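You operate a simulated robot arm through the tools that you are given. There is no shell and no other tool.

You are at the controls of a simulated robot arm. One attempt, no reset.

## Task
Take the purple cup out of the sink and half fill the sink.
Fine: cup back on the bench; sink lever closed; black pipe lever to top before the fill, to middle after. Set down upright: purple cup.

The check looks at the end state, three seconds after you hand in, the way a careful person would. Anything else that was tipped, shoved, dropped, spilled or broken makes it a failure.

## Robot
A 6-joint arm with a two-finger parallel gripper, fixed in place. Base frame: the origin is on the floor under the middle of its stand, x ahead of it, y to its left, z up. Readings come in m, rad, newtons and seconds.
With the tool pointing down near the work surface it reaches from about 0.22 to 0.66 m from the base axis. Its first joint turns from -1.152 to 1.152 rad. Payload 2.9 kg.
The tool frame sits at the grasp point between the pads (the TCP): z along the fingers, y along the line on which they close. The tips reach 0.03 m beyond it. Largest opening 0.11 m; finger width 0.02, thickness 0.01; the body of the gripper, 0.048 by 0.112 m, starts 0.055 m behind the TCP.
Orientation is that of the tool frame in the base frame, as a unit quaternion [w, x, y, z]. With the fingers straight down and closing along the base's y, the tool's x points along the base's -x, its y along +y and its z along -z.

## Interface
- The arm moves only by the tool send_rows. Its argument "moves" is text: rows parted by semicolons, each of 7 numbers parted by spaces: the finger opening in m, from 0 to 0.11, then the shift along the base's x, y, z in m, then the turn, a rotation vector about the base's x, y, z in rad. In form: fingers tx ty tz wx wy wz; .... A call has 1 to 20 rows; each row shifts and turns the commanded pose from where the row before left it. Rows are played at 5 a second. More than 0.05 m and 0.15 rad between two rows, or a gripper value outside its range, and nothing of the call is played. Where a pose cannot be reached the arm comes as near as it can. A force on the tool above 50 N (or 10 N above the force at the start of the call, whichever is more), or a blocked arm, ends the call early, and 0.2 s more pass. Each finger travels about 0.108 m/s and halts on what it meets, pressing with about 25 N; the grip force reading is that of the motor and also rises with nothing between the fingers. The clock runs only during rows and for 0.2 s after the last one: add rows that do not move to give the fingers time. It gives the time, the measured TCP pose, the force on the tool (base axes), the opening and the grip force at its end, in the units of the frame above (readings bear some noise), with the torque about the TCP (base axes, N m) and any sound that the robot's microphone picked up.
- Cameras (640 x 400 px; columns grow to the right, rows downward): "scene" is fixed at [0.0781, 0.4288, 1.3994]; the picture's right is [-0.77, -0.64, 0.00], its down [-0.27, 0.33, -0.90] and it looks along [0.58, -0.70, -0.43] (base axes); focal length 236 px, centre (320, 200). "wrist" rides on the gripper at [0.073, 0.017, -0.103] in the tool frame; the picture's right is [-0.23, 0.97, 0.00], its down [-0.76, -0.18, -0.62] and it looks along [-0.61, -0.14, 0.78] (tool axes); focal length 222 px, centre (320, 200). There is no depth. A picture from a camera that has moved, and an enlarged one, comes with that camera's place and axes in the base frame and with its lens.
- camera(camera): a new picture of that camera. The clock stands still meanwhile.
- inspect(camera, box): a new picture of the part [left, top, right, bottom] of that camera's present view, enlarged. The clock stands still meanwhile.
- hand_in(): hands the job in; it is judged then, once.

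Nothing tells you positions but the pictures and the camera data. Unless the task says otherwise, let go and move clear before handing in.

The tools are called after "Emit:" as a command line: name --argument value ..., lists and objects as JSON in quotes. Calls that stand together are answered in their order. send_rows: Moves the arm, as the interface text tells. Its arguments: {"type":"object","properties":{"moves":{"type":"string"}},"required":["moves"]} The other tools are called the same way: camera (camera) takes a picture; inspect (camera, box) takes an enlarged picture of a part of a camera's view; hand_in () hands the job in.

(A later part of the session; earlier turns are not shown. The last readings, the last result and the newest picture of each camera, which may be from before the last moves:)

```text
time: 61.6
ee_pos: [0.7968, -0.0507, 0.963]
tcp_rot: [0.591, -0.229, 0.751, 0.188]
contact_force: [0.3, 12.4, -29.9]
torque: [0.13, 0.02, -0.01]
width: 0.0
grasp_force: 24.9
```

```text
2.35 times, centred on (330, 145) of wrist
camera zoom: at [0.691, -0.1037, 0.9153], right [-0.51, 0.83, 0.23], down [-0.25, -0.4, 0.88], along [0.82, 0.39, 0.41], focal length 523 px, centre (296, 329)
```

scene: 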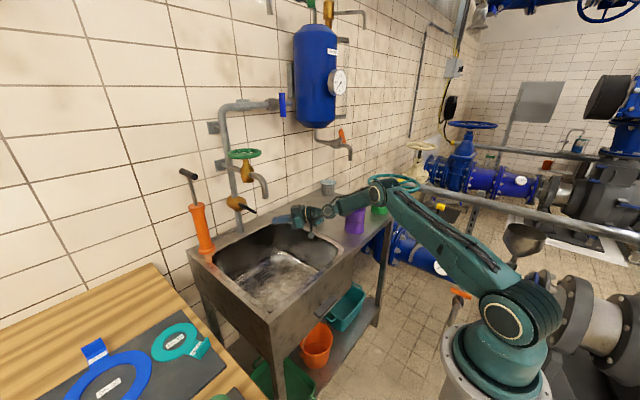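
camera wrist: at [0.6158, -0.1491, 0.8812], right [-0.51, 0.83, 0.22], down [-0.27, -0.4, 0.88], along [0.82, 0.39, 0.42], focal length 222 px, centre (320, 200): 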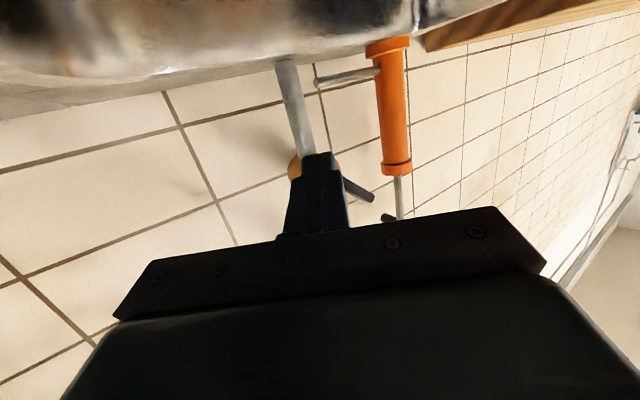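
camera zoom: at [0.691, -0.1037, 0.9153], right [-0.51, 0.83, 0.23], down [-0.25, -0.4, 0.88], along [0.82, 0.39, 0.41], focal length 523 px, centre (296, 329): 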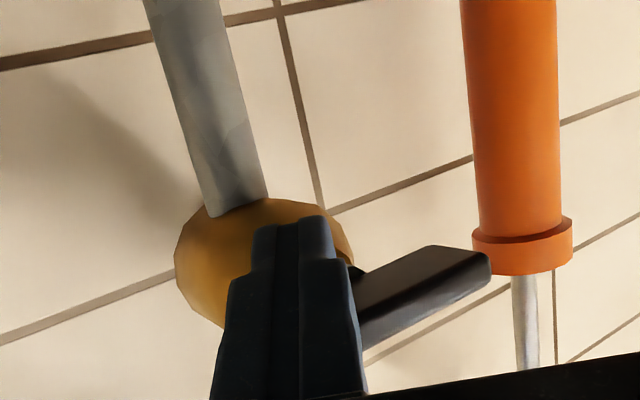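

The force rose to 30 N near horizontal. The lever also sprang back from its first position, so this looks like a detent at the middle. I'll push a little harder to get past it.

Emit:
send_rows --moves "0 0 0.001 0.004 0 0 0; 0 0 0 0.003 0 0 0; 0 0 0 0 0 0 0"

Emit:
inspect --camera "scene" --box '[220, 160, 320, 240]'

```text
time: 62.4
ee_pos: [0.7956, -0.052, 0.9621]
tcp_rot: [0.586, -0.229, 0.754, 0.19]
contact_force: [-3.0, 8.1, -41.1]
torque: [0.25, 0.03, -0.02]
width: 0.0001
grasp_force: 25.3
```

```text
5.00 times, centred on (270, 200) of scene
camera zoom: at [0.0791, 0.4289, 1.3993], right [-0.77, -0.64, 0.0], down [-0.27, 0.33, -0.9], along [0.58, -0.7, -0.43], focal length 1182 px, centre (570, 200)
```

zoom: 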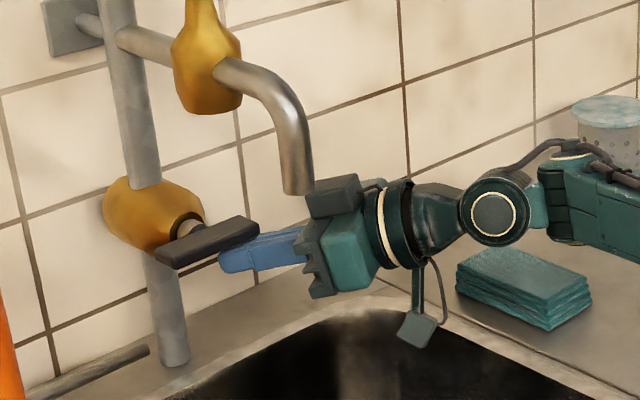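

The lever is now exactly horizontal, A end at (0.024, 0.983) and B end at (-0.064, 0.980). I'll shift the fingers out to its end for more leverage and test whether this is a detent or a hard stop.

Emit:
send_rows --moves "0 0 0 -0.014 0 0 0; 0 0 -0.006 -0.006 0 0 0; 0 0 -0.006 0 0 0 0; 0 0 0 0.006 0 0 0; 0 0 0 0.006 0 0 0; 0 0 0 0.004 0 0 0; 0 0 0 0 0 0 0"

Emit:
inspect --camera "scene" --box '[220, 160, 320, 240]'

Emit:
inspect --camera "wrist" --box '[240, 60, 420, 230]'

```text
time: 64.0
ee_pos: [0.7969, -0.0661, 0.9655]
tcp_rot: [0.592, -0.228, 0.75, 0.186]
contact_force: [-1.6, -7.6, -29.9]
torque: [-0.08, -0.02, -0.19]
width: 0.0
grasp_force: 24.7
```

```text
5.00 times, centred on (270, 200) of scene
camera zoom: at [0.0788, 0.4285, 1.3995], right [-0.77, -0.64, 0.0], down [-0.27, 0.33, -0.9], along [0.58, -0.7, -0.43], focal length 1182 px, centre (570, 200)
```

zoom: 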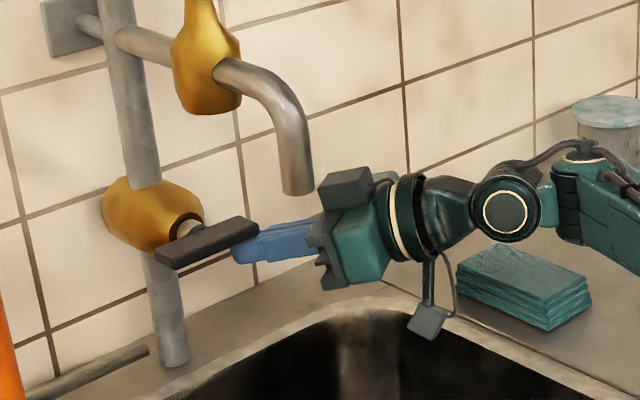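

```text
2.35 times, centred on (330, 145) of wrist
camera zoom: at [0.6908, -0.1165, 0.9181], right [-0.5, 0.83, 0.23], down [-0.25, -0.4, 0.88], along [0.83, 0.39, 0.41], focal length 523 px, centre (296, 329)
```

zoom: 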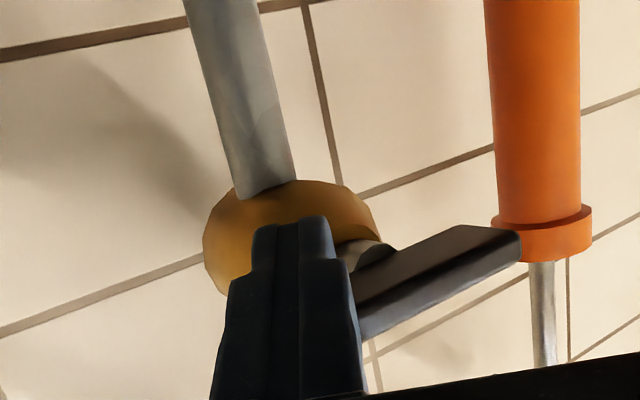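

Emit:
send_rows --moves "0 0 0.001 0.003 0 0 0; 0 0 0.001 0.003 0 0 0; 0 0 0 0.003 0 0 0; 0 0 0 0 0 0 0"

Emit:
inspect --camera "scene" --box '[220, 160, 320, 240]'

```text
time: 65.0
ee_pos: [0.7969, -0.0651, 0.9647]
tcp_rot: [0.585, -0.225, 0.757, 0.188]
contact_force: [-1.7, -18.7, -46.5]
torque: [-0.07, 0.1, -0.04]
width: 0.0002
grasp_force: 24.7
```

```text
5.00 times, centred on (270, 200) of scene
camera zoom: at [0.0792, 0.4282, 1.3996], right [-0.77, -0.64, 0.0], down [-0.27, 0.33, -0.9], along [0.58, -0.7, -0.43], focal length 1182 px, centre (570, 200)
```

zoom: 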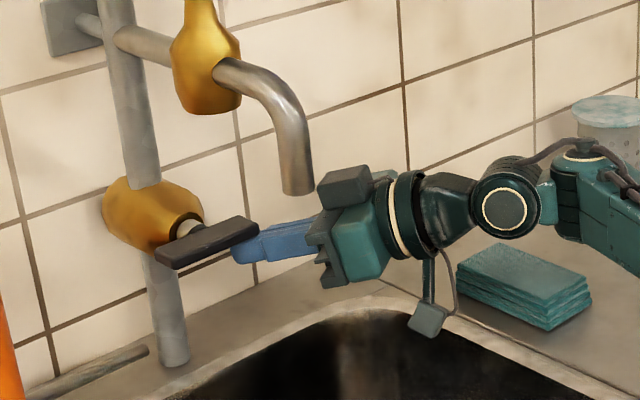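

Fifty newtons did not move it past horizontal, so horizontal is a hard stop and the starting 45° spot is likely the middle. I'll come over the top of the right end and press it down to feel out the rest of the range.

Emit:
send_rows --moves "0 0 0 -0.015 0 0 0; 0 0 0 -0.015 0 0 0; 0 0 -0.02 0 0 0 0; 0 0 -0.018 0 0 0 0; 0 0 0 0.028 0 0 0; 0 0 0 0.028 0 0 0; 0 0 0 0 0 0 0; 0 0 0 0 0 0 0"

Emit:
inspect --camera "scene" --box '[220, 160, 320, 240]'

Emit:
camera --camera "wrist"

```text
time: 66.8
ee_pos: [0.7853, -0.0951, 1.0093]
tcp_rot: [0.597, -0.231, 0.746, 0.185]
contact_force: [0.5, 0.4, -0.4]
torque: [-0.01, 0.02, 0.02]
width: 0.0
grasp_force: 25.1
out of reach, approached as far as the arm can: row 3, 4
```

```text
5.00 times, centred on (270, 200) of scene
camera zoom: at [0.0781, 0.4288, 1.3994], right [-0.77, -0.64, 0.0], down [-0.27, 0.33, -0.9], along [0.58, -0.7, -0.43], focal length 1182 px, centre (570, 200)
```

zoom: 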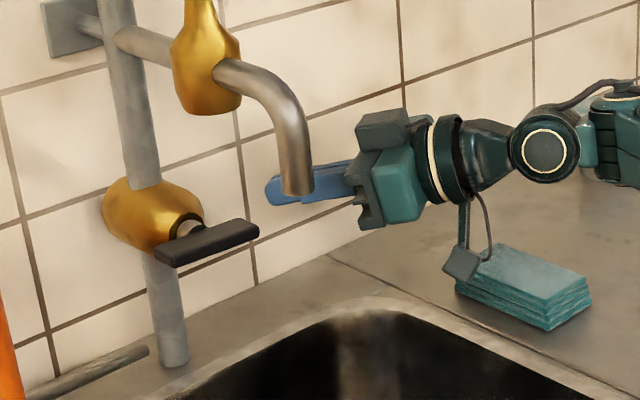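

```text
taken
camera wrist: at [0.6793, -0.1469, 0.9607], right [-0.51, 0.83, 0.22], down [-0.26, -0.4, 0.88], along [0.82, 0.39, 0.42], focal length 222 px, centre (320, 200)
```

wrist: 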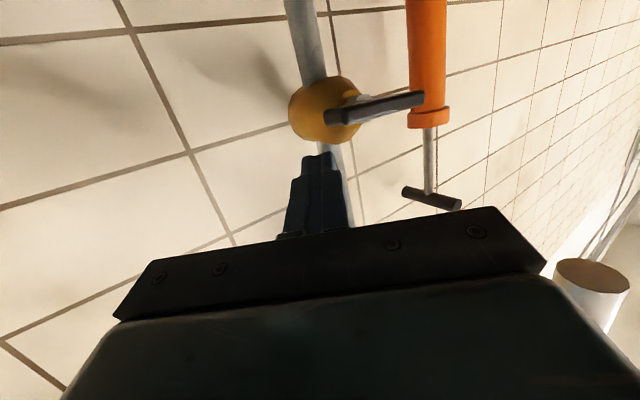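

Emit:
send_rows --moves "0 0 0.019 0 0 0 0; 0 0 0.019 0 0 0 0; 0 0 0 -0.006 0 0 0; 0 0 0 -0.006 0 0 0; 0 0 -0.001 -0.006 0 0 0; 0 0 0 0 0 0 0"

Emit:
inspect --camera "scene" --box '[220, 160, 320, 240]'

Emit:
inspect --camera "wrist" --box '[240, 40, 460, 230]'

```text
time: 68.2
ee_pos: [0.7836, -0.0594, 0.9919]
tcp_rot: [0.598, -0.231, 0.745, 0.185]
contact_force: [1.4, 2.0, 7.3]
torque: [0.2, -0.16, 0.01]
width: 0.0
grasp_force: 25.5
```

```text
5.00 times, centred on (270, 200) of scene
camera zoom: at [0.0779, 0.4288, 1.3994], right [-0.77, -0.64, 0.0], down [-0.27, 0.33, -0.9], along [0.58, -0.7, -0.43], focal length 1182 px, centre (570, 200)
```

zoom: 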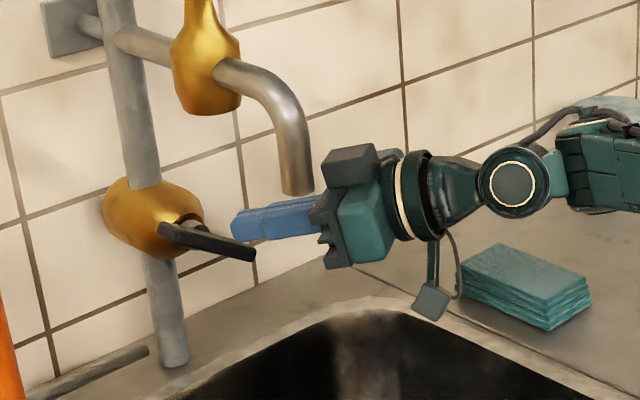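

```text
2.11 times, centred on (350, 135) of wrist
camera zoom: at [0.6779, -0.1107, 0.9431], right [-0.51, 0.83, 0.22], down [-0.27, -0.4, 0.88], along [0.82, 0.39, 0.42], focal length 468 px, centre (257, 337)
```

zoom: 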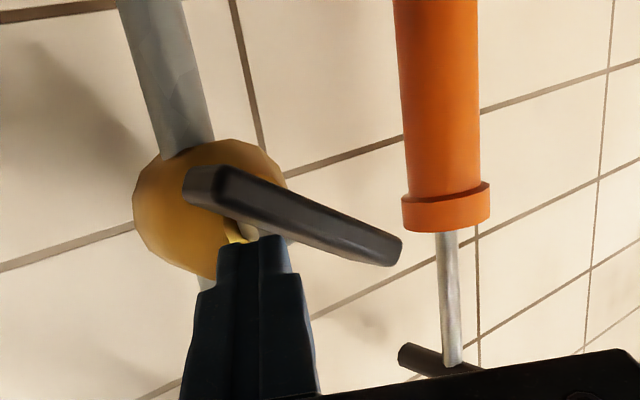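

The lever moves down under light force. I'll keep pressing through the 45° spot towards vertical.

Emit:
send_rows --moves "0 0.006 -0.002 -0.005 0 0 0; 0 0.002 -0.001 -0.006 0 0 0; 0 0 0 -0.006 0 0 0; 0 0 0 0 0 0 0"

Emit:
inspect --camera "scene" --box '[220, 160, 320, 240]'

Emit:
inspect --camera "wrist" --box '[240, 40, 460, 230]'

```text
time: 69.2
ee_pos: [0.79, -0.0633, 0.9748]
tcp_rot: [0.596, -0.23, 0.747, 0.184]
contact_force: [1.7, -0.4, 2.6]
torque: [0.06, -0.08, -0.05]
width: 0.0
grasp_force: 24.1
```

```text
5.00 times, centred on (270, 200) of scene
camera zoom: at [0.078, 0.4287, 1.3995], right [-0.77, -0.64, 0.0], down [-0.27, 0.33, -0.9], along [0.58, -0.7, -0.43], focal length 1182 px, centre (570, 200)
```

zoom: 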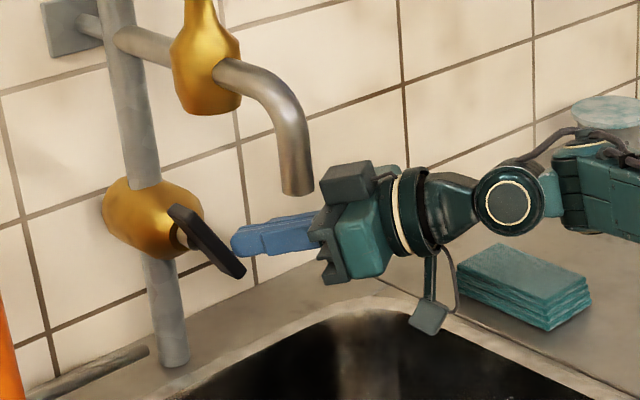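

```text
2.11 times, centred on (350, 135) of wrist
camera zoom: at [0.686, -0.1142, 0.9255], right [-0.51, 0.83, 0.22], down [-0.26, -0.4, 0.88], along [0.82, 0.39, 0.42], focal length 468 px, centre (257, 337)
```

zoom: 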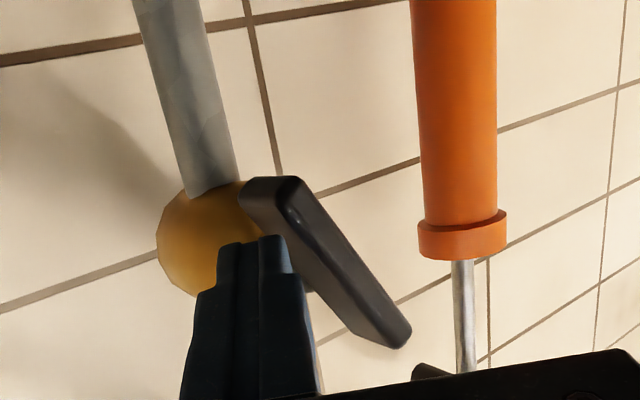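

It moves past 45°, so the starting position was the middle of a horizontal-to-vertical range. I'll continue pushing the lower end left until it is vertical, in line with the pipe.

Emit:
send_rows --moves "0 0.002 0.002 -0.006 0 0 0; 0 0.002 0.004 -0.006 0 0 0; 0 0.002 0.005 -0.004 0 0 0; 0 0 0.005 -0.004 0 0 0; 0 0 0 0 0 0 0"

Emit:
inspect --camera "scene" --box '[220, 160, 320, 240]'

Emit:
inspect --camera "wrist" --box '[240, 40, 460, 230]'

```text
time: 70.4
ee_pos: [0.7988, -0.0513, 0.9582]
tcp_rot: [0.601, -0.229, 0.744, 0.182]
contact_force: [-6.0, -20.5, 12.7]
torque: [0.39, -0.27, -0.27]
width: 0.0
grasp_force: 24.7
```

```text
5.00 times, centred on (270, 200) of scene
camera zoom: at [0.0776, 0.4282, 1.3997], right [-0.77, -0.64, 0.0], down [-0.27, 0.33, -0.9], along [0.58, -0.7, -0.43], focal length 1182 px, centre (570, 200)
```

zoom: 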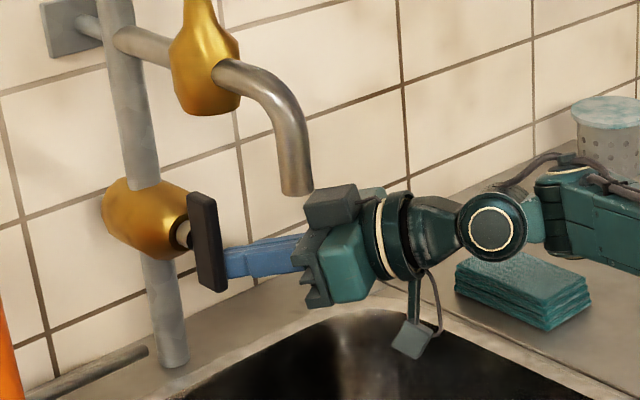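

```text
2.11 times, centred on (350, 135) of wrist
camera zoom: at [0.6924, -0.102, 0.9081], right [-0.5, 0.84, 0.22], down [-0.27, -0.39, 0.88], along [0.82, 0.38, 0.43], focal length 468 px, centre (257, 337)
```

zoom: 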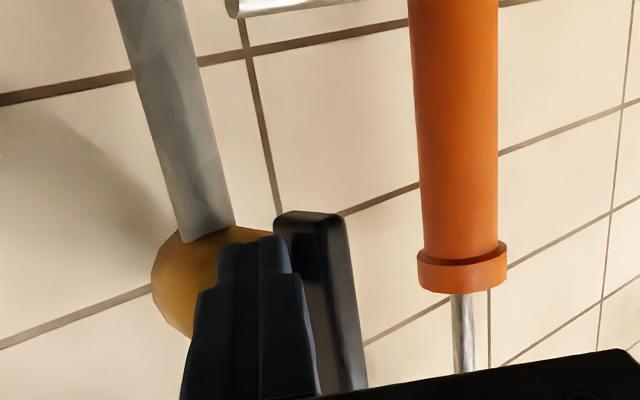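

The lever looks vertical and resists, so it's at a stop. I'll ease off and check it and the spout.

Emit:
send_rows --moves "0 0 -0.01 0 0 0 0; 0 0 -0.015 0 0 0 0; 0 0 -0.02 0 0 0 0; 0 -0.01 0 0 0 0 0; 0 0 0 0 0 0 0"

Emit:
inspect --camera "scene" --box '[200, 130, 320, 240]'

Emit:
inspect --camera "wrist" --box '[240, 40, 460, 230]'

Emit:
camera --camera "scene"

```text
time: 71.6
ee_pos: [0.7827, -0.0901, 0.9516]
tcp_rot: [0.597, -0.231, 0.745, 0.185]
contact_force: [0.5, 0.2, 0.3]
torque: [0.0, -0.01, -0.01]
width: 0.0002
grasp_force: 24.9
out of reach, approached as far as the arm can: row 2, 3, 4
```

```text
3.64 times, centred on (260, 185) of scene
camera zoom: at [0.0781, 0.4288, 1.3994], right [-0.77, -0.64, 0.0], down [-0.27, 0.33, -0.9], along [0.58, -0.7, -0.43], focal length 860 px, centre (538, 254)
```

zoom: 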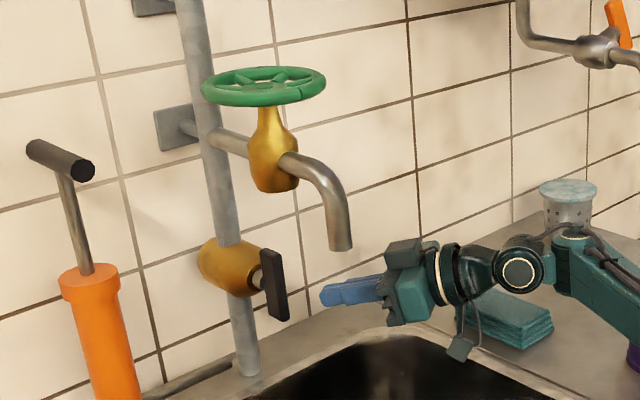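

```text
2.11 times, centred on (350, 135) of wrist
camera zoom: at [0.6778, -0.1424, 0.9037], right [-0.51, 0.83, 0.22], down [-0.26, -0.4, 0.88], along [0.82, 0.39, 0.42], focal length 468 px, centre (257, 337)
```

zoom: 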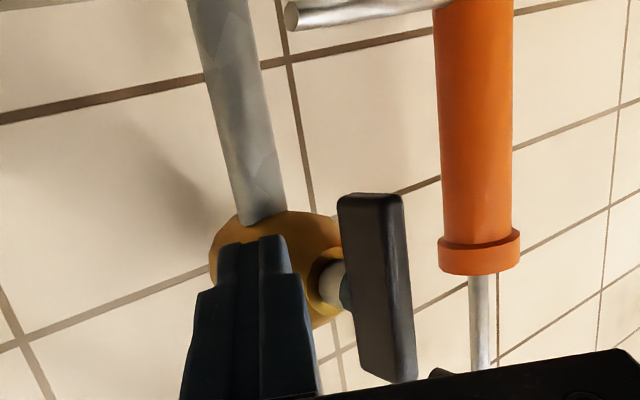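

```text
taken
```

scene: 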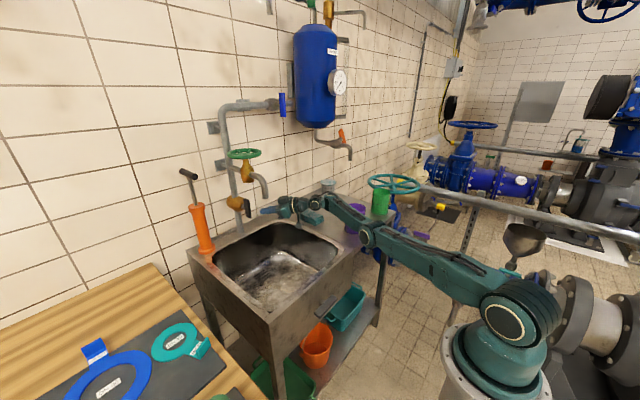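

Emit:
inspect --camera "scene" --box '[290, 170, 470, 290]'

```text
3.33 times, centred on (380, 230) of scene
camera zoom: at [0.0781, 0.4288, 1.3994], right [-0.77, -0.64, 0.0], down [-0.27, 0.33, -0.9], along [0.58, -0.7, -0.43], focal length 788 px, centre (120, 100)
```

zoom: 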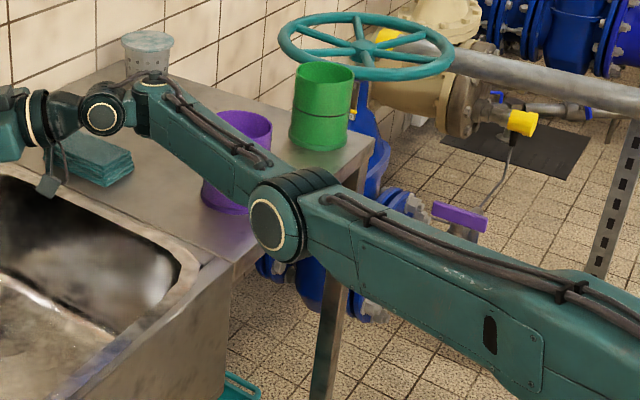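

The black lever is vertical, in line with the pipe, and no water runs yet, so the green wheel must be the tap. I'll back off past the spout, straighten the gripper and roll it so the fingers can straddle the wheel's rim from above and below.

Emit:
send_rows --moves "0 -0.03 0 0.01 0 0 0; 0 -0.04 0 0.02 0 0 0; 0 -0.04 0 0.03 0 0 0; 0 -0.04 0 0.03 0 0 0; 0 -0.02 0.01 0.03 0 0 -0.15; 0 -0.01 0.01 0.03 0 0 -0.15; 0 -0.01 0.01 0.03 0 0 -0.15; 0 -0.01 0.01 0.03 0 0 -0.15; 0 0 0 0.02 0 -0.11 0; 0 0 0 0.01 0 -0.11 0; 0 0 0 0 0 0 0; 0 0 0 0 0 0 0"

Emit:
camera --camera "scene"

Emit:
camera --camera "wrist"

```text
time: 74.2
ee_pos: [0.8465, -0.1621, 1.1903]
tcp_rot: [0.708, 0.0, 0.706, 0.0]
contact_force: [0.2, 0.3, -0.2]
torque: [0.0, -0.01, 0.0]
width: 0.0
grasp_force: 25.3
out of reach, approached as far as the arm can: row 1, 2, 3, 4, 5, 6, 7, 8, 10
```

```text
taken
```

scene: 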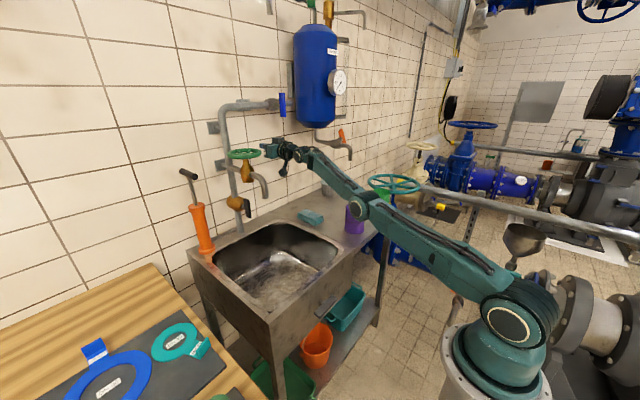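

```text
taken
camera wrist: at [0.7445, -0.1452, 1.117], right [0.0, 0.97, 0.23], down [-0.62, -0.18, 0.76], along [0.78, -0.14, 0.61], focal length 222 px, centre (320, 200)
```

wrist: 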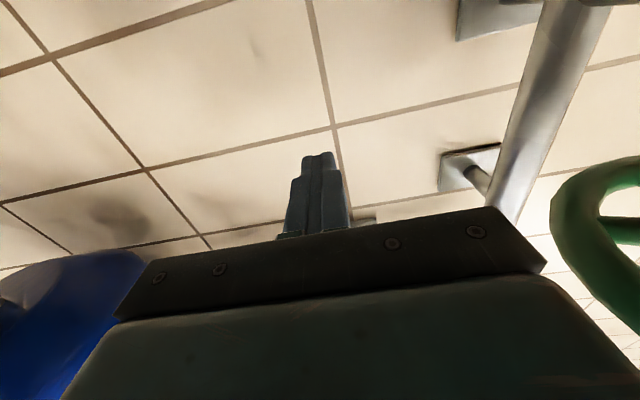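

The arm has ended up stretched straight at (0.847, -0.162, 1.19) instead of retreating, close to the wheel but not touching. I'll move down and back in small steps so the elbow bends again.

Emit:
send_rows --moves "0 -0.01 0 -0.03 0 0 0; 0 -0.02 0 -0.03 0 0 0; 0 0 0 0 0 0 0"

Emit:
camera --camera "scene"

```text
time: 75.0
ee_pos: [0.852, -0.1732, 1.1361]
tcp_rot: [0.707, -0.001, 0.707, 0.0]
contact_force: [0.6, -0.3, -1.0]
torque: [0.01, 0.01, 0.02]
width: 0.0
grasp_force: 24.8
out of reach, approached as far as the arm can: row 1, 2
```

```text
taken
```

scene: 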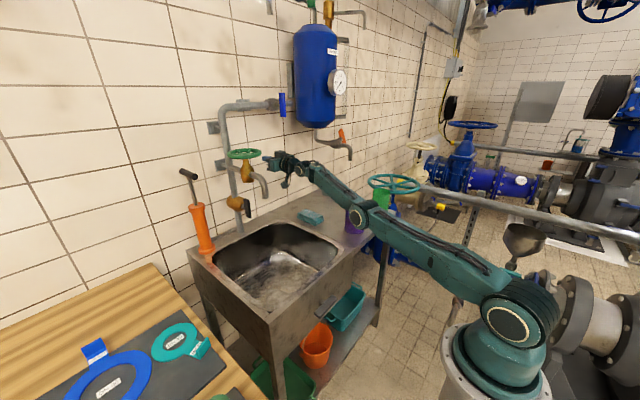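

Emit:
send_rows --moves "0 -0.02 0.01 -0.04 0 0 0; 0 -0.02 0.01 -0.04 0 0 0; 0 -0.02 0.01 -0.03 0 0 0; 0 0 0 0 0 0 0"

Emit:
camera --camera "scene"

Emit:
camera --camera "wrist"

```text
time: 76.0
ee_pos: [0.8592, -0.1607, 1.0252]
tcp_rot: [0.707, -0.002, 0.707, 0.002]
contact_force: [0.1, 0.2, -0.3]
torque: [0.01, 0.03, 0.0]
width: 0.0001
grasp_force: 25.2
out of reach, approached as far as the arm can: row 1, 2, 3
```

```text
taken
```

scene: 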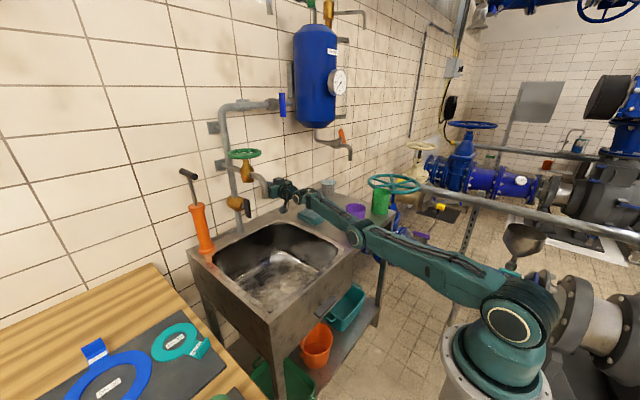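

```text
taken
camera wrist: at [0.7571, -0.1435, 0.9518], right [0.0, 0.97, 0.23], down [-0.62, -0.18, 0.76], along [0.78, -0.14, 0.61], focal length 222 px, centre (320, 200)
```

wrist: 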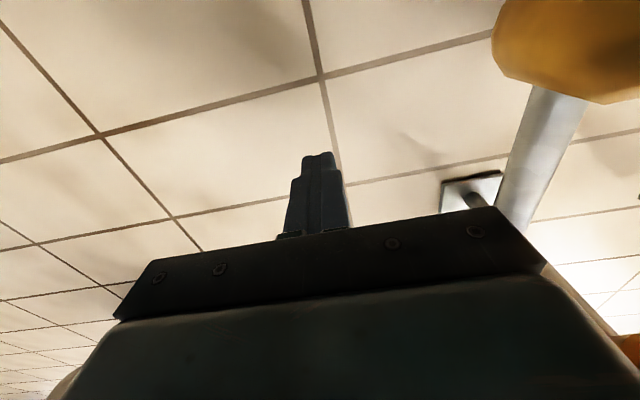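

The elbow is slightly below the straight line, so it can't fold back. I'll pitch the tool up while drawing back, which lowers the wrist and should swing the elbow over.

Emit:
send_rows --moves "0 -0.02 0 -0.01 0 -0.12 0; 0 -0.02 0 -0.01 0 -0.12 0; 0 -0.02 0 -0.01 0 -0.12 0; 0 0 0 0 0 0 0"

Emit:
camera --camera "scene"

```text
time: 77.0
ee_pos: [0.83, -0.17, 0.9878]
tcp_rot: [0.823, 0.0, 0.568, -0.001]
contact_force: [0.8, 0.4, -0.4]
torque: [0.01, -0.01, -0.05]
width: 0.0
grasp_force: 24.6
out of reach, approached as far as the arm can: row 1, 2, 3
```

```text
taken
```

scene: 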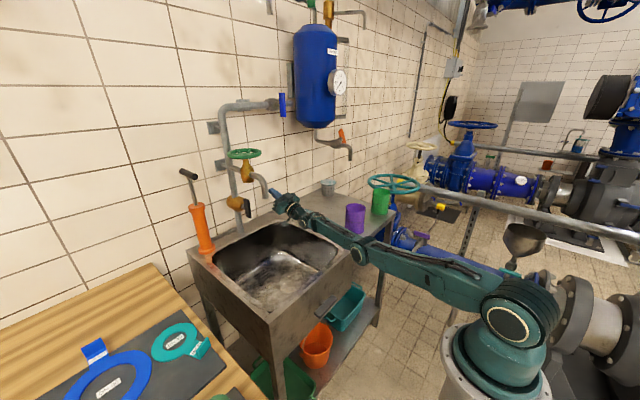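

Emit:
inspect --camera "scene" --box '[250, 170, 400, 290]'

Emit:
inspect --camera "scene" --box '[340, 190, 560, 380]'

```text
3.33 times, centred on (325, 230) of scene
camera zoom: at [0.0781, 0.4288, 1.3994], right [-0.77, -0.64, 0.0], down [-0.27, 0.33, -0.9], along [0.58, -0.7, -0.43], focal length 788 px, centre (303, 100)
```

zoom: 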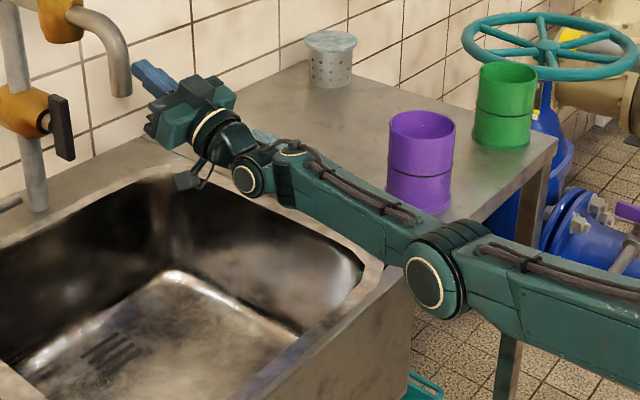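

```text
2.11 times, centred on (450, 285) of scene
camera zoom: at [0.0781, 0.4288, 1.3994], right [-0.77, -0.64, 0.0], down [-0.27, 0.33, -0.9], along [0.58, -0.7, -0.43], focal length 498 px, centre (46, 21)
```

zoom: 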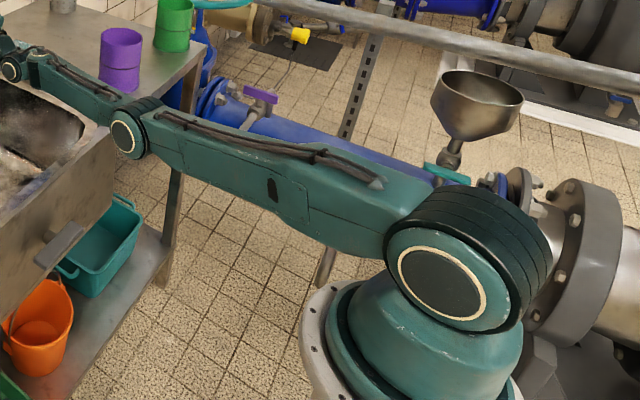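

Emit:
send_rows --moves "0 -0.045 0 0 0 0 0; 0 -0.045 0 0 0 0 0; 0 -0.045 0 0 0 0 0; 0 0 0 0 0 0 0"

Emit:
inspect --camera "scene" --box '[250, 150, 550, 350]'

```text
time: 78.0
ee_pos: [0.694, -0.1696, 0.9921]
tcp_rot: [0.822, 0.0, 0.569, 0.0]
contact_force: [0.2, -0.8, -0.5]
torque: [0.0, 0.01, 0.01]
width: 0.0
grasp_force: 25.0
```

```text
2.00 times, centred on (400, 250) of scene
camera zoom: at [0.0781, 0.4287, 1.3994], right [-0.77, -0.64, 0.0], down [-0.27, 0.33, -0.9], along [0.58, -0.7, -0.43], focal length 473 px, centre (160, 100)
```

zoom: 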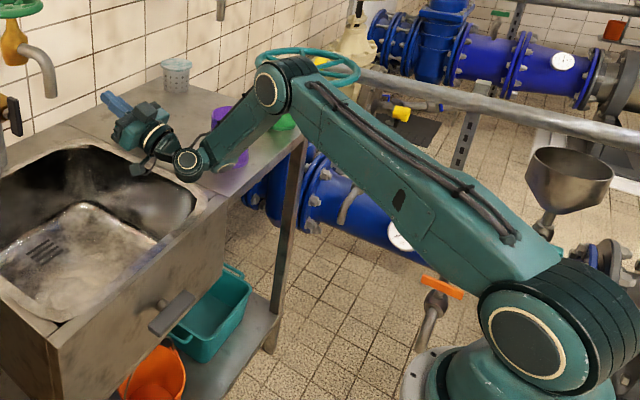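

The arm folded back to the elbow-up posture at (0.694, -0.17, 0.99). I'll rise and back off to a safe spot in front of the wheel, levelling the tool.

Emit:
send_rows --moves "0 -0.03 0 0.03 0 0.12 0; 0 -0.03 0 0.03 0 0.12 0; 0 -0.03 0 0.03 0 0.12 0; 0 -0.01 0.03 0.03 0 0 0; 0 0 0.03 0.035 0 0 0; 0 0 0.03 0.035 0 0 0; 0 0 0.03 0.02 0 0 0; 0 0 0 0 0 0 0"

Emit:
camera --camera "scene"

Emit:
camera --camera "wrist"

```text
time: 79.8
ee_pos: [0.5941, -0.05, 1.1988]
tcp_rot: [0.708, 0.0, 0.707, 0.001]
contact_force: [0.2, 0.0, -0.1]
torque: [-0.01, 0.0, 0.02]
width: 0.0001
grasp_force: 24.5
```

```text
taken
```

scene: 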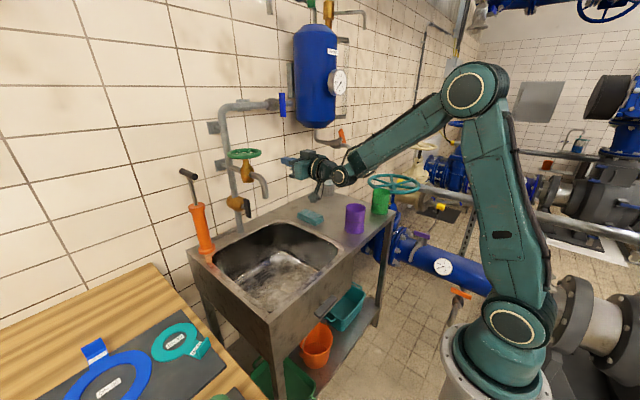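

```text
taken
camera wrist: at [0.4907, -0.0325, 1.1265], right [0.0, 0.97, 0.23], down [-0.62, -0.18, 0.76], along [0.78, -0.14, 0.61], focal length 222 px, centre (320, 200)
```

wrist: 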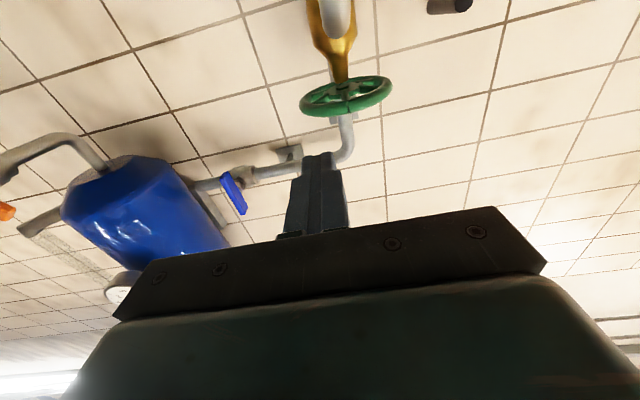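

The wheel centre is near (0.78, -0.018, 1.20) with a rim radius of about 0.055. I'll roll the gripper a quarter turn so the fingers close vertically, and open them.

Emit:
send_rows --moves "0 0 0 0 -0.15 0 0; 0 0 0 0 -0.15 0 0; 0 0 0 0 -0.15 0 0; 0.02 0 0 0 -0.15 0 0; 0.05 0 0 0 -0.15 0 0; 0.05 0 0 0 -0.15 0 0; 0.05 0 0 0 -0.15 0 0; 0.05 0 0 0 -0.15 0 0; 0.05 0 0 0 -0.15 0 0; 0.05 0 0 0 -0.15 0 0; 0.05 0 0 0 -0.0708 0 0; 0.05 0 0 0 0 0 0; 0.05 0 0 0 0 0 0"

Emit:
camera --camera "scene"

Emit:
camera --camera "wrist"

```text
time: 82.6
ee_pos: [0.5936, -0.0504, 1.1995]
tcp_rot: [0.499, -0.5, 0.501, -0.5]
contact_force: [-0.2, 0.8, 0.0]
torque: [-0.04, 0.05, 0.0]
width: 0.0501
grasp_force: 0.1
```

```text
taken
```

scene: 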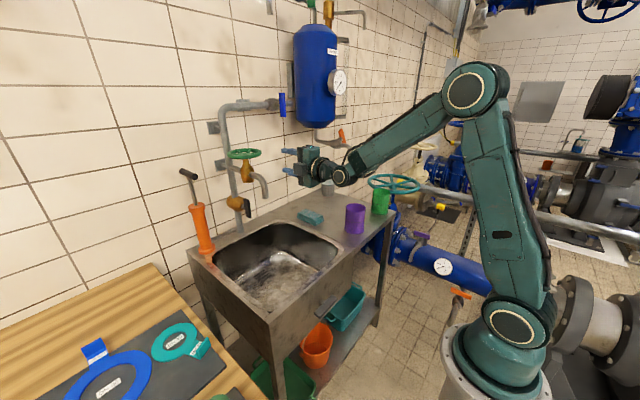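

```text
taken
camera wrist: at [0.49, -0.1227, 1.1818], right [0.0, 0.23, -0.97], down [-0.62, 0.76, 0.18], along [0.78, 0.61, 0.14], focal length 222 px, centre (320, 200)
```

wrist: 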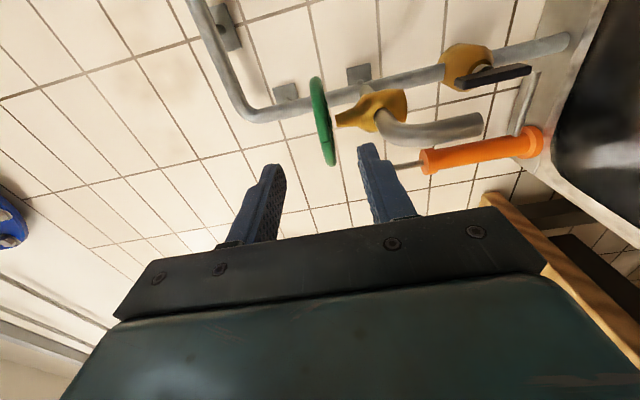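

The fingers now straddle vertically at the wheel's height. I'll move to the wheel's front-left rim and grip it so I can turn it counter-clockwise (front towards -y).

Emit:
send_rows --moves "0.05 0.03 0.03 0 0 0 0; 0.05 0.03 0.0354 0 0 0 0; 0.05 0.03 0 0 0 0 0; 0.05 0.03 0 0 0 0 0; 0.05 0.014 0 0 0 0 0; 0.05 0 0 0 0 0 0; 0.05 0 0 0 0 0 0"

Emit:
camera --camera "wrist"

Emit:
inspect --camera "scene" --box '[200, 120, 320, 220]'

```text
time: 84.2
ee_pos: [0.7286, 0.016, 1.1982]
tcp_rot: [-0.499, 0.501, -0.501, 0.5]
contact_force: [0.1, 0.5, -0.1]
torque: [0.02, 0.01, -0.02]
width: 0.0504
grasp_force: 0.0
```

```text
taken
camera wrist: at [0.6256, -0.0572, 1.1807], right [0.0, 0.23, -0.97], down [-0.62, 0.76, 0.18], along [0.78, 0.61, 0.14], focal length 222 px, centre (320, 200)
```

wrist: 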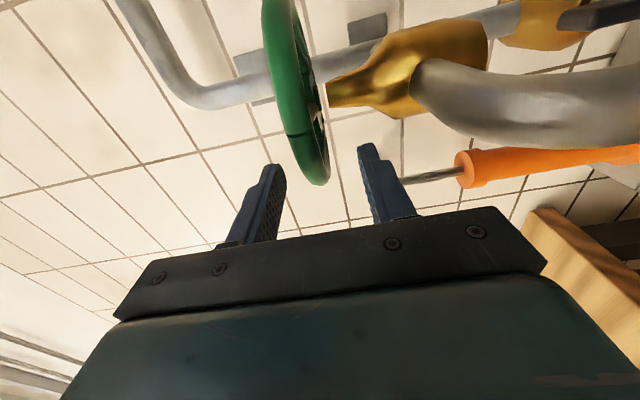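

```text
4.00 times, centred on (260, 170) of scene
camera zoom: at [0.0781, 0.4288, 1.3994], right [-0.77, -0.64, 0.0], down [-0.27, 0.33, -0.9], along [0.58, -0.7, -0.43], focal length 946 px, centre (560, 320)
```

zoom: 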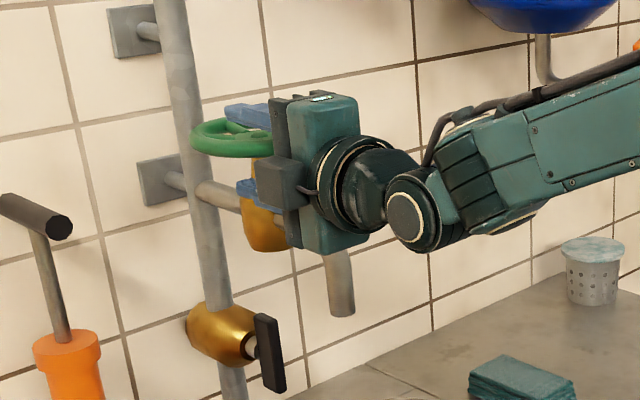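

The rim lies between the fingers. I'll close on it.

Emit:
send_rows --moves "0.03 0 0 0 0 0 0; 0.02 0 0 0 0 0 0; 0.012 0 0 0 0 0 0; 0 0 0 0 0 0 0; 0 0 0 0 0 0 0"

Emit:
camera --camera "wrist"

```text
time: 85.4
ee_pos: [0.7293, 0.0153, 1.1996]
tcp_rot: [0.501, -0.499, 0.499, -0.501]
contact_force: [4.5, -0.3, 9.7]
torque: [-0.47, 0.3, 0.18]
width: 0.0139
grasp_force: 44.5
```

```text
taken
camera wrist: at [0.6256, -0.0572, 1.1821], right [0.0, 0.23, -0.97], down [-0.62, 0.76, 0.18], along [0.78, 0.61, 0.14], focal length 222 px, centre (320, 200)
```

wrist: 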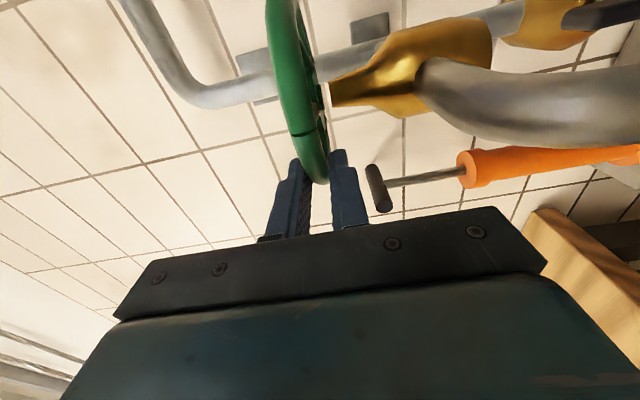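

The rim is gripped (14 mm). I'll sweep it counter-clockwise a little and see whether it turns and water starts.

Emit:
send_rows --moves "0 -0.004 -0.0055 0 0 0 0; 0 -0.0033 -0.0059 0 0 0 0; 0 -0.0024 -0.0064 0 0 0 0; 0 -0.0017 -0.0066 0 0 0 0; 0 0 0 0 0 0 0"

Emit:
camera --camera "wrist"

Emit:
inspect --camera "scene" --box '[190, 130, 370, 310]'

```text
time: 86.6
ee_pos: [0.7158, -0.0027, 1.2004]
tcp_rot: [0.505, -0.502, 0.498, -0.496]
contact_force: [2.0, 23.2, 11.6]
torque: [-0.36, -0.06, 1.4]
width: 0.0135
grasp_force: 45.2
```

```text
taken
camera wrist: at [0.6134, -0.0761, 1.182], right [0.0, 0.23, -0.97], down [-0.63, 0.75, 0.18], along [0.77, 0.62, 0.15], focal length 222 px, centre (320, 200)
```

wrist: 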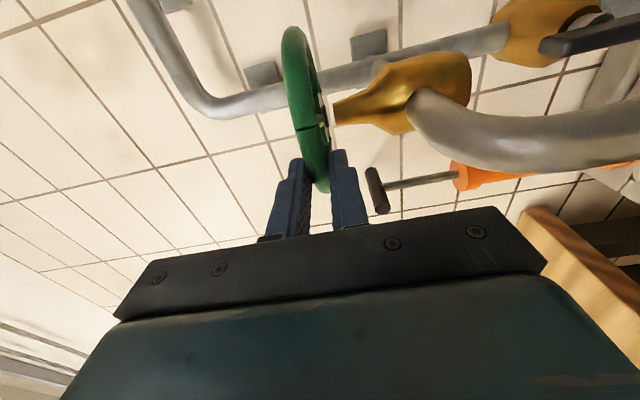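

```text
2.22 times, centred on (280, 220) of scene
camera zoom: at [0.0779, 0.4295, 1.3992], right [-0.77, -0.64, 0.0], down [-0.27, 0.33, -0.9], along [0.58, -0.7, -0.43], focal length 526 px, centre (409, 156)
```

zoom: 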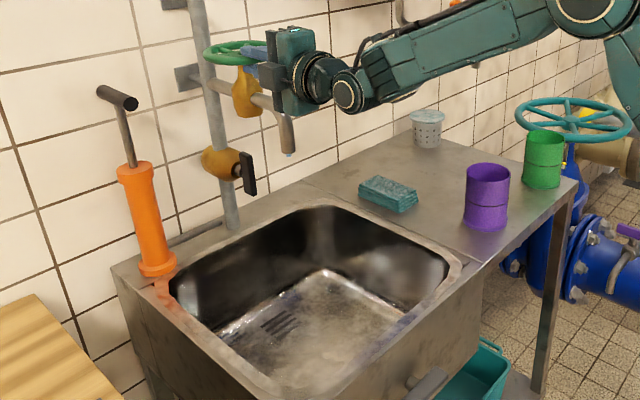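

Emit:
inspect --camera "scene" --box '[230, 140, 310, 290]'

Emit:
inspect --camera "scene" --box '[225, 135, 305, 205]'

```text
2.67 times, centred on (270, 215) of scene
camera zoom: at [0.0779, 0.4295, 1.3992], right [-0.77, -0.64, 0.0], down [-0.27, 0.33, -0.9], along [0.58, -0.7, -0.43], focal length 631 px, centre (453, 160)
```

zoom: 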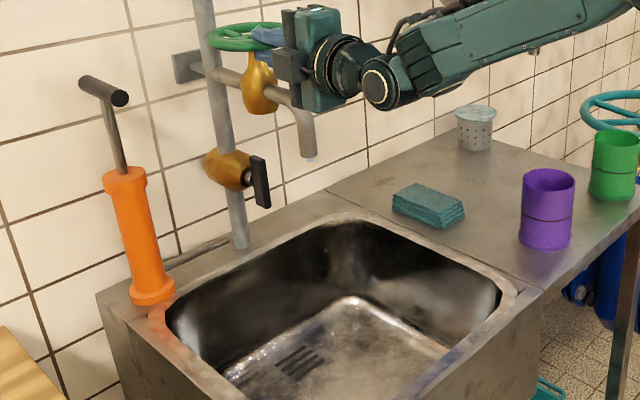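

```text
5.71 times, centred on (265, 170) of scene
camera zoom: at [0.0779, 0.4295, 1.3992], right [-0.77, -0.64, 0.0], down [-0.27, 0.33, -0.9], along [0.58, -0.7, -0.43], focal length 1351 px, centre (634, 371)
```

zoom: 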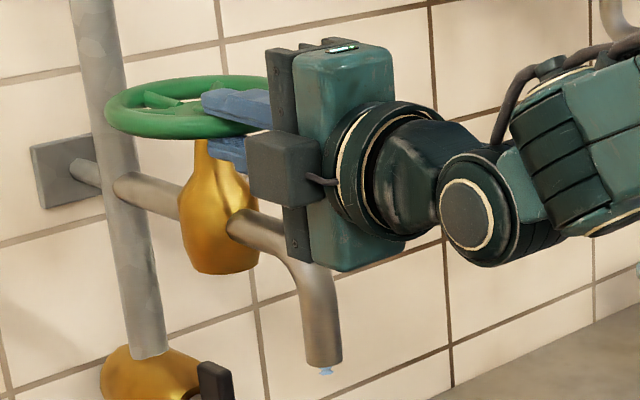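

A small drop is forming at the spout, so turning this way opens the tap with the lever up. I'll continue the sweep.

Emit:
send_rows --moves "0 -0.0005 -0.0067 0 0 0 0; 0 0.0003 -0.0068 0 0 0 0; 0 0.001 -0.0067 0 0 0 0; 0 0.0018 -0.0066 0 0 0 0; 0 0 0 0 0 0 0"

Emit:
camera --camera "wrist"

Emit:
inspect --camera "scene" --box '[225, 135, 345, 300]'

```text
time: 87.8
ee_pos: [0.717, -0.0292, 1.1999]
tcp_rot: [0.503, -0.502, 0.498, -0.496]
contact_force: [-4.7, 21.2, 7.5]
torque: [-0.25, -0.15, 1.27]
width: 0.0138
grasp_force: 45.3
```

```text
taken
camera wrist: at [0.6155, -0.1033, 1.1823], right [0.0, 0.23, -0.97], down [-0.63, 0.75, 0.18], along [0.78, 0.61, 0.14], focal length 222 px, centre (320, 200)
```

wrist: 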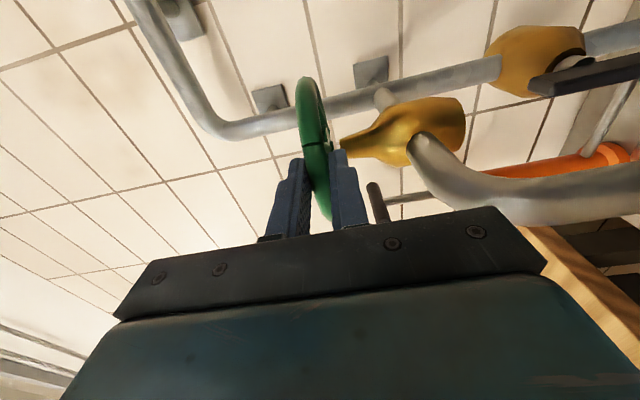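

```text
2.42 times, centred on (285, 218) of scene
camera zoom: at [0.0777, 0.4295, 1.3992], right [-0.77, -0.64, 0.0], down [-0.27, 0.33, -0.9], along [0.58, -0.7, -0.43], focal length 573 px, centre (405, 158)
```

zoom: 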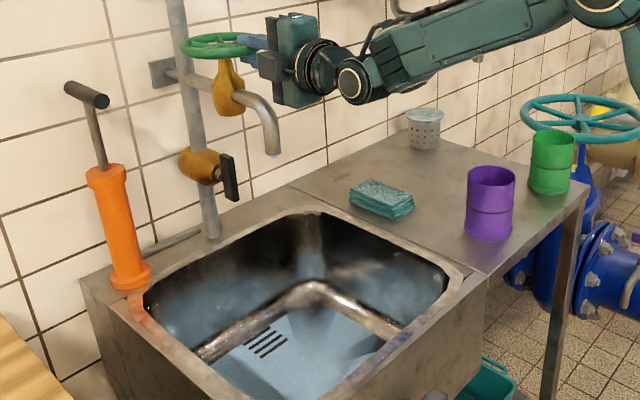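

Water is now collecting on the sink floor, so the drain is closed and the tap is running. I'll hold and watch the level.

Emit:
send_rows --moves "0 0 0 0 0 0 0; 0 0 0 0 0 0 0; 0 0 0 0 0 0 0; 0 0 0 0 0 0 0; 0 0 0 0 0 0 0"

Emit:
inspect --camera "scene" --box '[195, 170, 345, 310]'

```text
time: 89.0
ee_pos: [0.7185, -0.0305, 1.2011]
tcp_rot: [0.503, -0.502, 0.499, -0.496]
contact_force: [-3.6, 21.1, 6.1]
torque: [-0.2, -0.12, 1.25]
width: 0.0136
grasp_force: 45.0
```

```text
2.86 times, centred on (270, 240) of scene
camera zoom: at [0.0778, 0.4295, 1.3992], right [-0.77, -0.64, 0.0], down [-0.27, 0.33, -0.9], along [0.58, -0.7, -0.43], focal length 676 px, centre (463, 86)
```

zoom: 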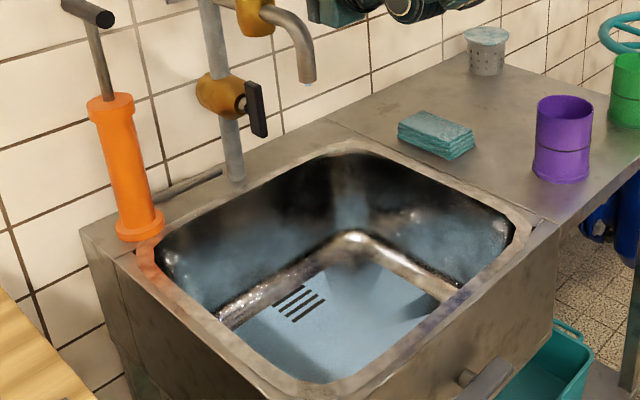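

Emit:
send_rows --moves "0 0 0 0 0 0 0; 0 0 0 0 0 0 0; 0 0 0 0 0 0 0; 0 0 0 0 0 0 0; 0 0 0 0 0 0 0; 0 0 0 0 0 0 0; 0 0 0 0 0 0 0; 0 0 0 0 0 0 0; 0 0 0 0 0 0 0; 0 0 0 0 0 0 0"

Emit:
inspect --camera "scene" --box '[195, 170, 345, 310]'

```text
time: 91.2
ee_pos: [0.7174, -0.0301, 1.1991]
tcp_rot: [0.503, -0.502, 0.498, -0.497]
contact_force: [-4.3, 21.2, 2.5]
torque: [-0.26, -0.04, 1.26]
width: 0.0136
grasp_force: 45.0
```

```text
2.86 times, centred on (270, 240) of scene
camera zoom: at [0.0779, 0.4295, 1.3992], right [-0.77, -0.64, 0.0], down [-0.27, 0.33, -0.9], along [0.58, -0.7, -0.43], focal length 676 px, centre (463, 86)
```

zoom: 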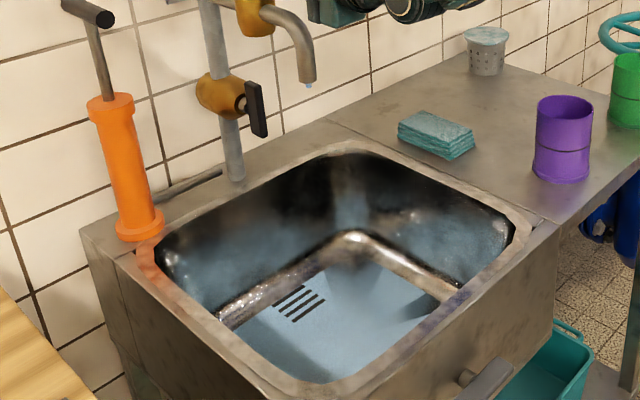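

The level has barely changed; it is only dripping. I'll open the wheel further.

Emit:
send_rows --moves "0 0.0028 -0.0062 0 0 0 0; 0 0.0035 -0.0058 0 0 0 0; 0 0.0043 -0.0053 0 0 0 0; 0 0.0049 -0.0047 0 0 0 0; 0 0.0055 -0.0041 0 0 0 0; 0 0 0 0 0 0 0"

Emit:
camera --camera "wrist"

Emit:
inspect --camera "scene" --box '[195, 130, 345, 310]'

```text
time: 92.6
ee_pos: [0.7392, -0.0612, 1.2001]
tcp_rot: [0.501, -0.5, 0.5, -0.499]
contact_force: [-16.4, 15.1, 3.8]
torque: [-0.23, 0.07, 1.13]
width: 0.0137
grasp_force: 45.1
```

```text
taken
camera wrist: at [0.6361, -0.1332, 1.1822], right [0.0, 0.23, -0.97], down [-0.63, 0.76, 0.18], along [0.78, 0.61, 0.14], focal length 222 px, centre (320, 200)
```

wrist: 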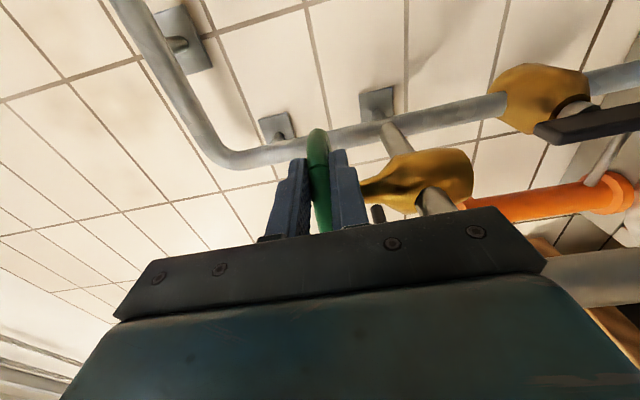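

```text
2.22 times, centred on (270, 220) of scene
camera zoom: at [0.0775, 0.4293, 1.3993], right [-0.77, -0.64, 0.0], down [-0.27, 0.33, -0.9], along [0.58, -0.7, -0.43], focal length 526 px, centre (431, 156)
```

zoom: 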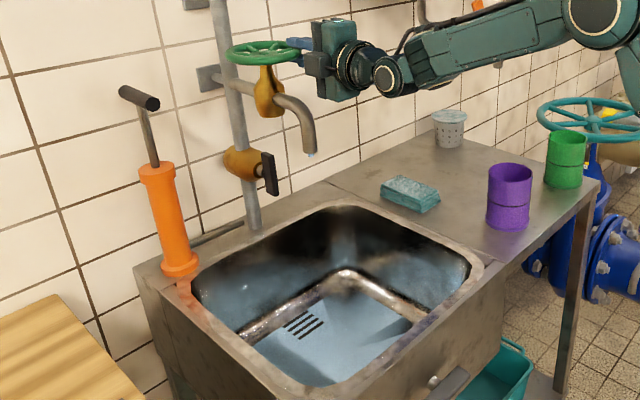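

Emit:
inspect --camera "scene" --box '[220, 135, 290, 210]'

Emit:
inspect --camera "scene" --box '[215, 210, 345, 310]'

```text
5.33 times, centred on (255, 172) of scene
camera zoom: at [0.0775, 0.4293, 1.3993], right [-0.77, -0.64, 0.0], down [-0.27, 0.33, -0.9], along [0.58, -0.7, -0.43], focal length 1261 px, centre (667, 347)
```

zoom: 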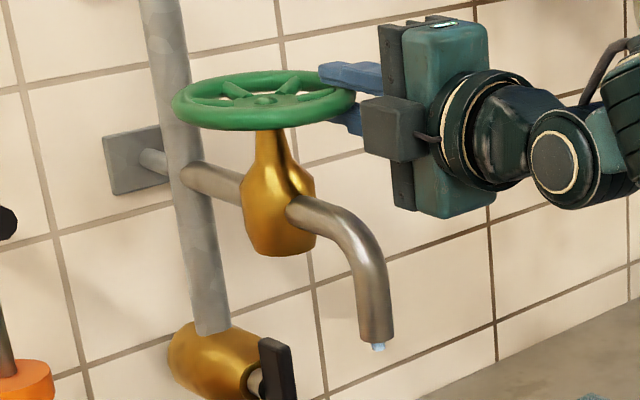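

```text
4.00 times, centred on (280, 260) of scene
camera zoom: at [0.0775, 0.4293, 1.3993], right [-0.77, -0.64, 0.0], down [-0.27, 0.33, -0.9], along [0.58, -0.7, -0.43], focal length 946 px, centre (480, -40)
```

zoom: 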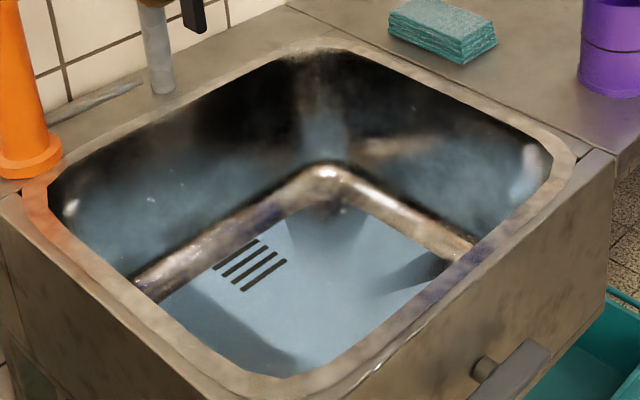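

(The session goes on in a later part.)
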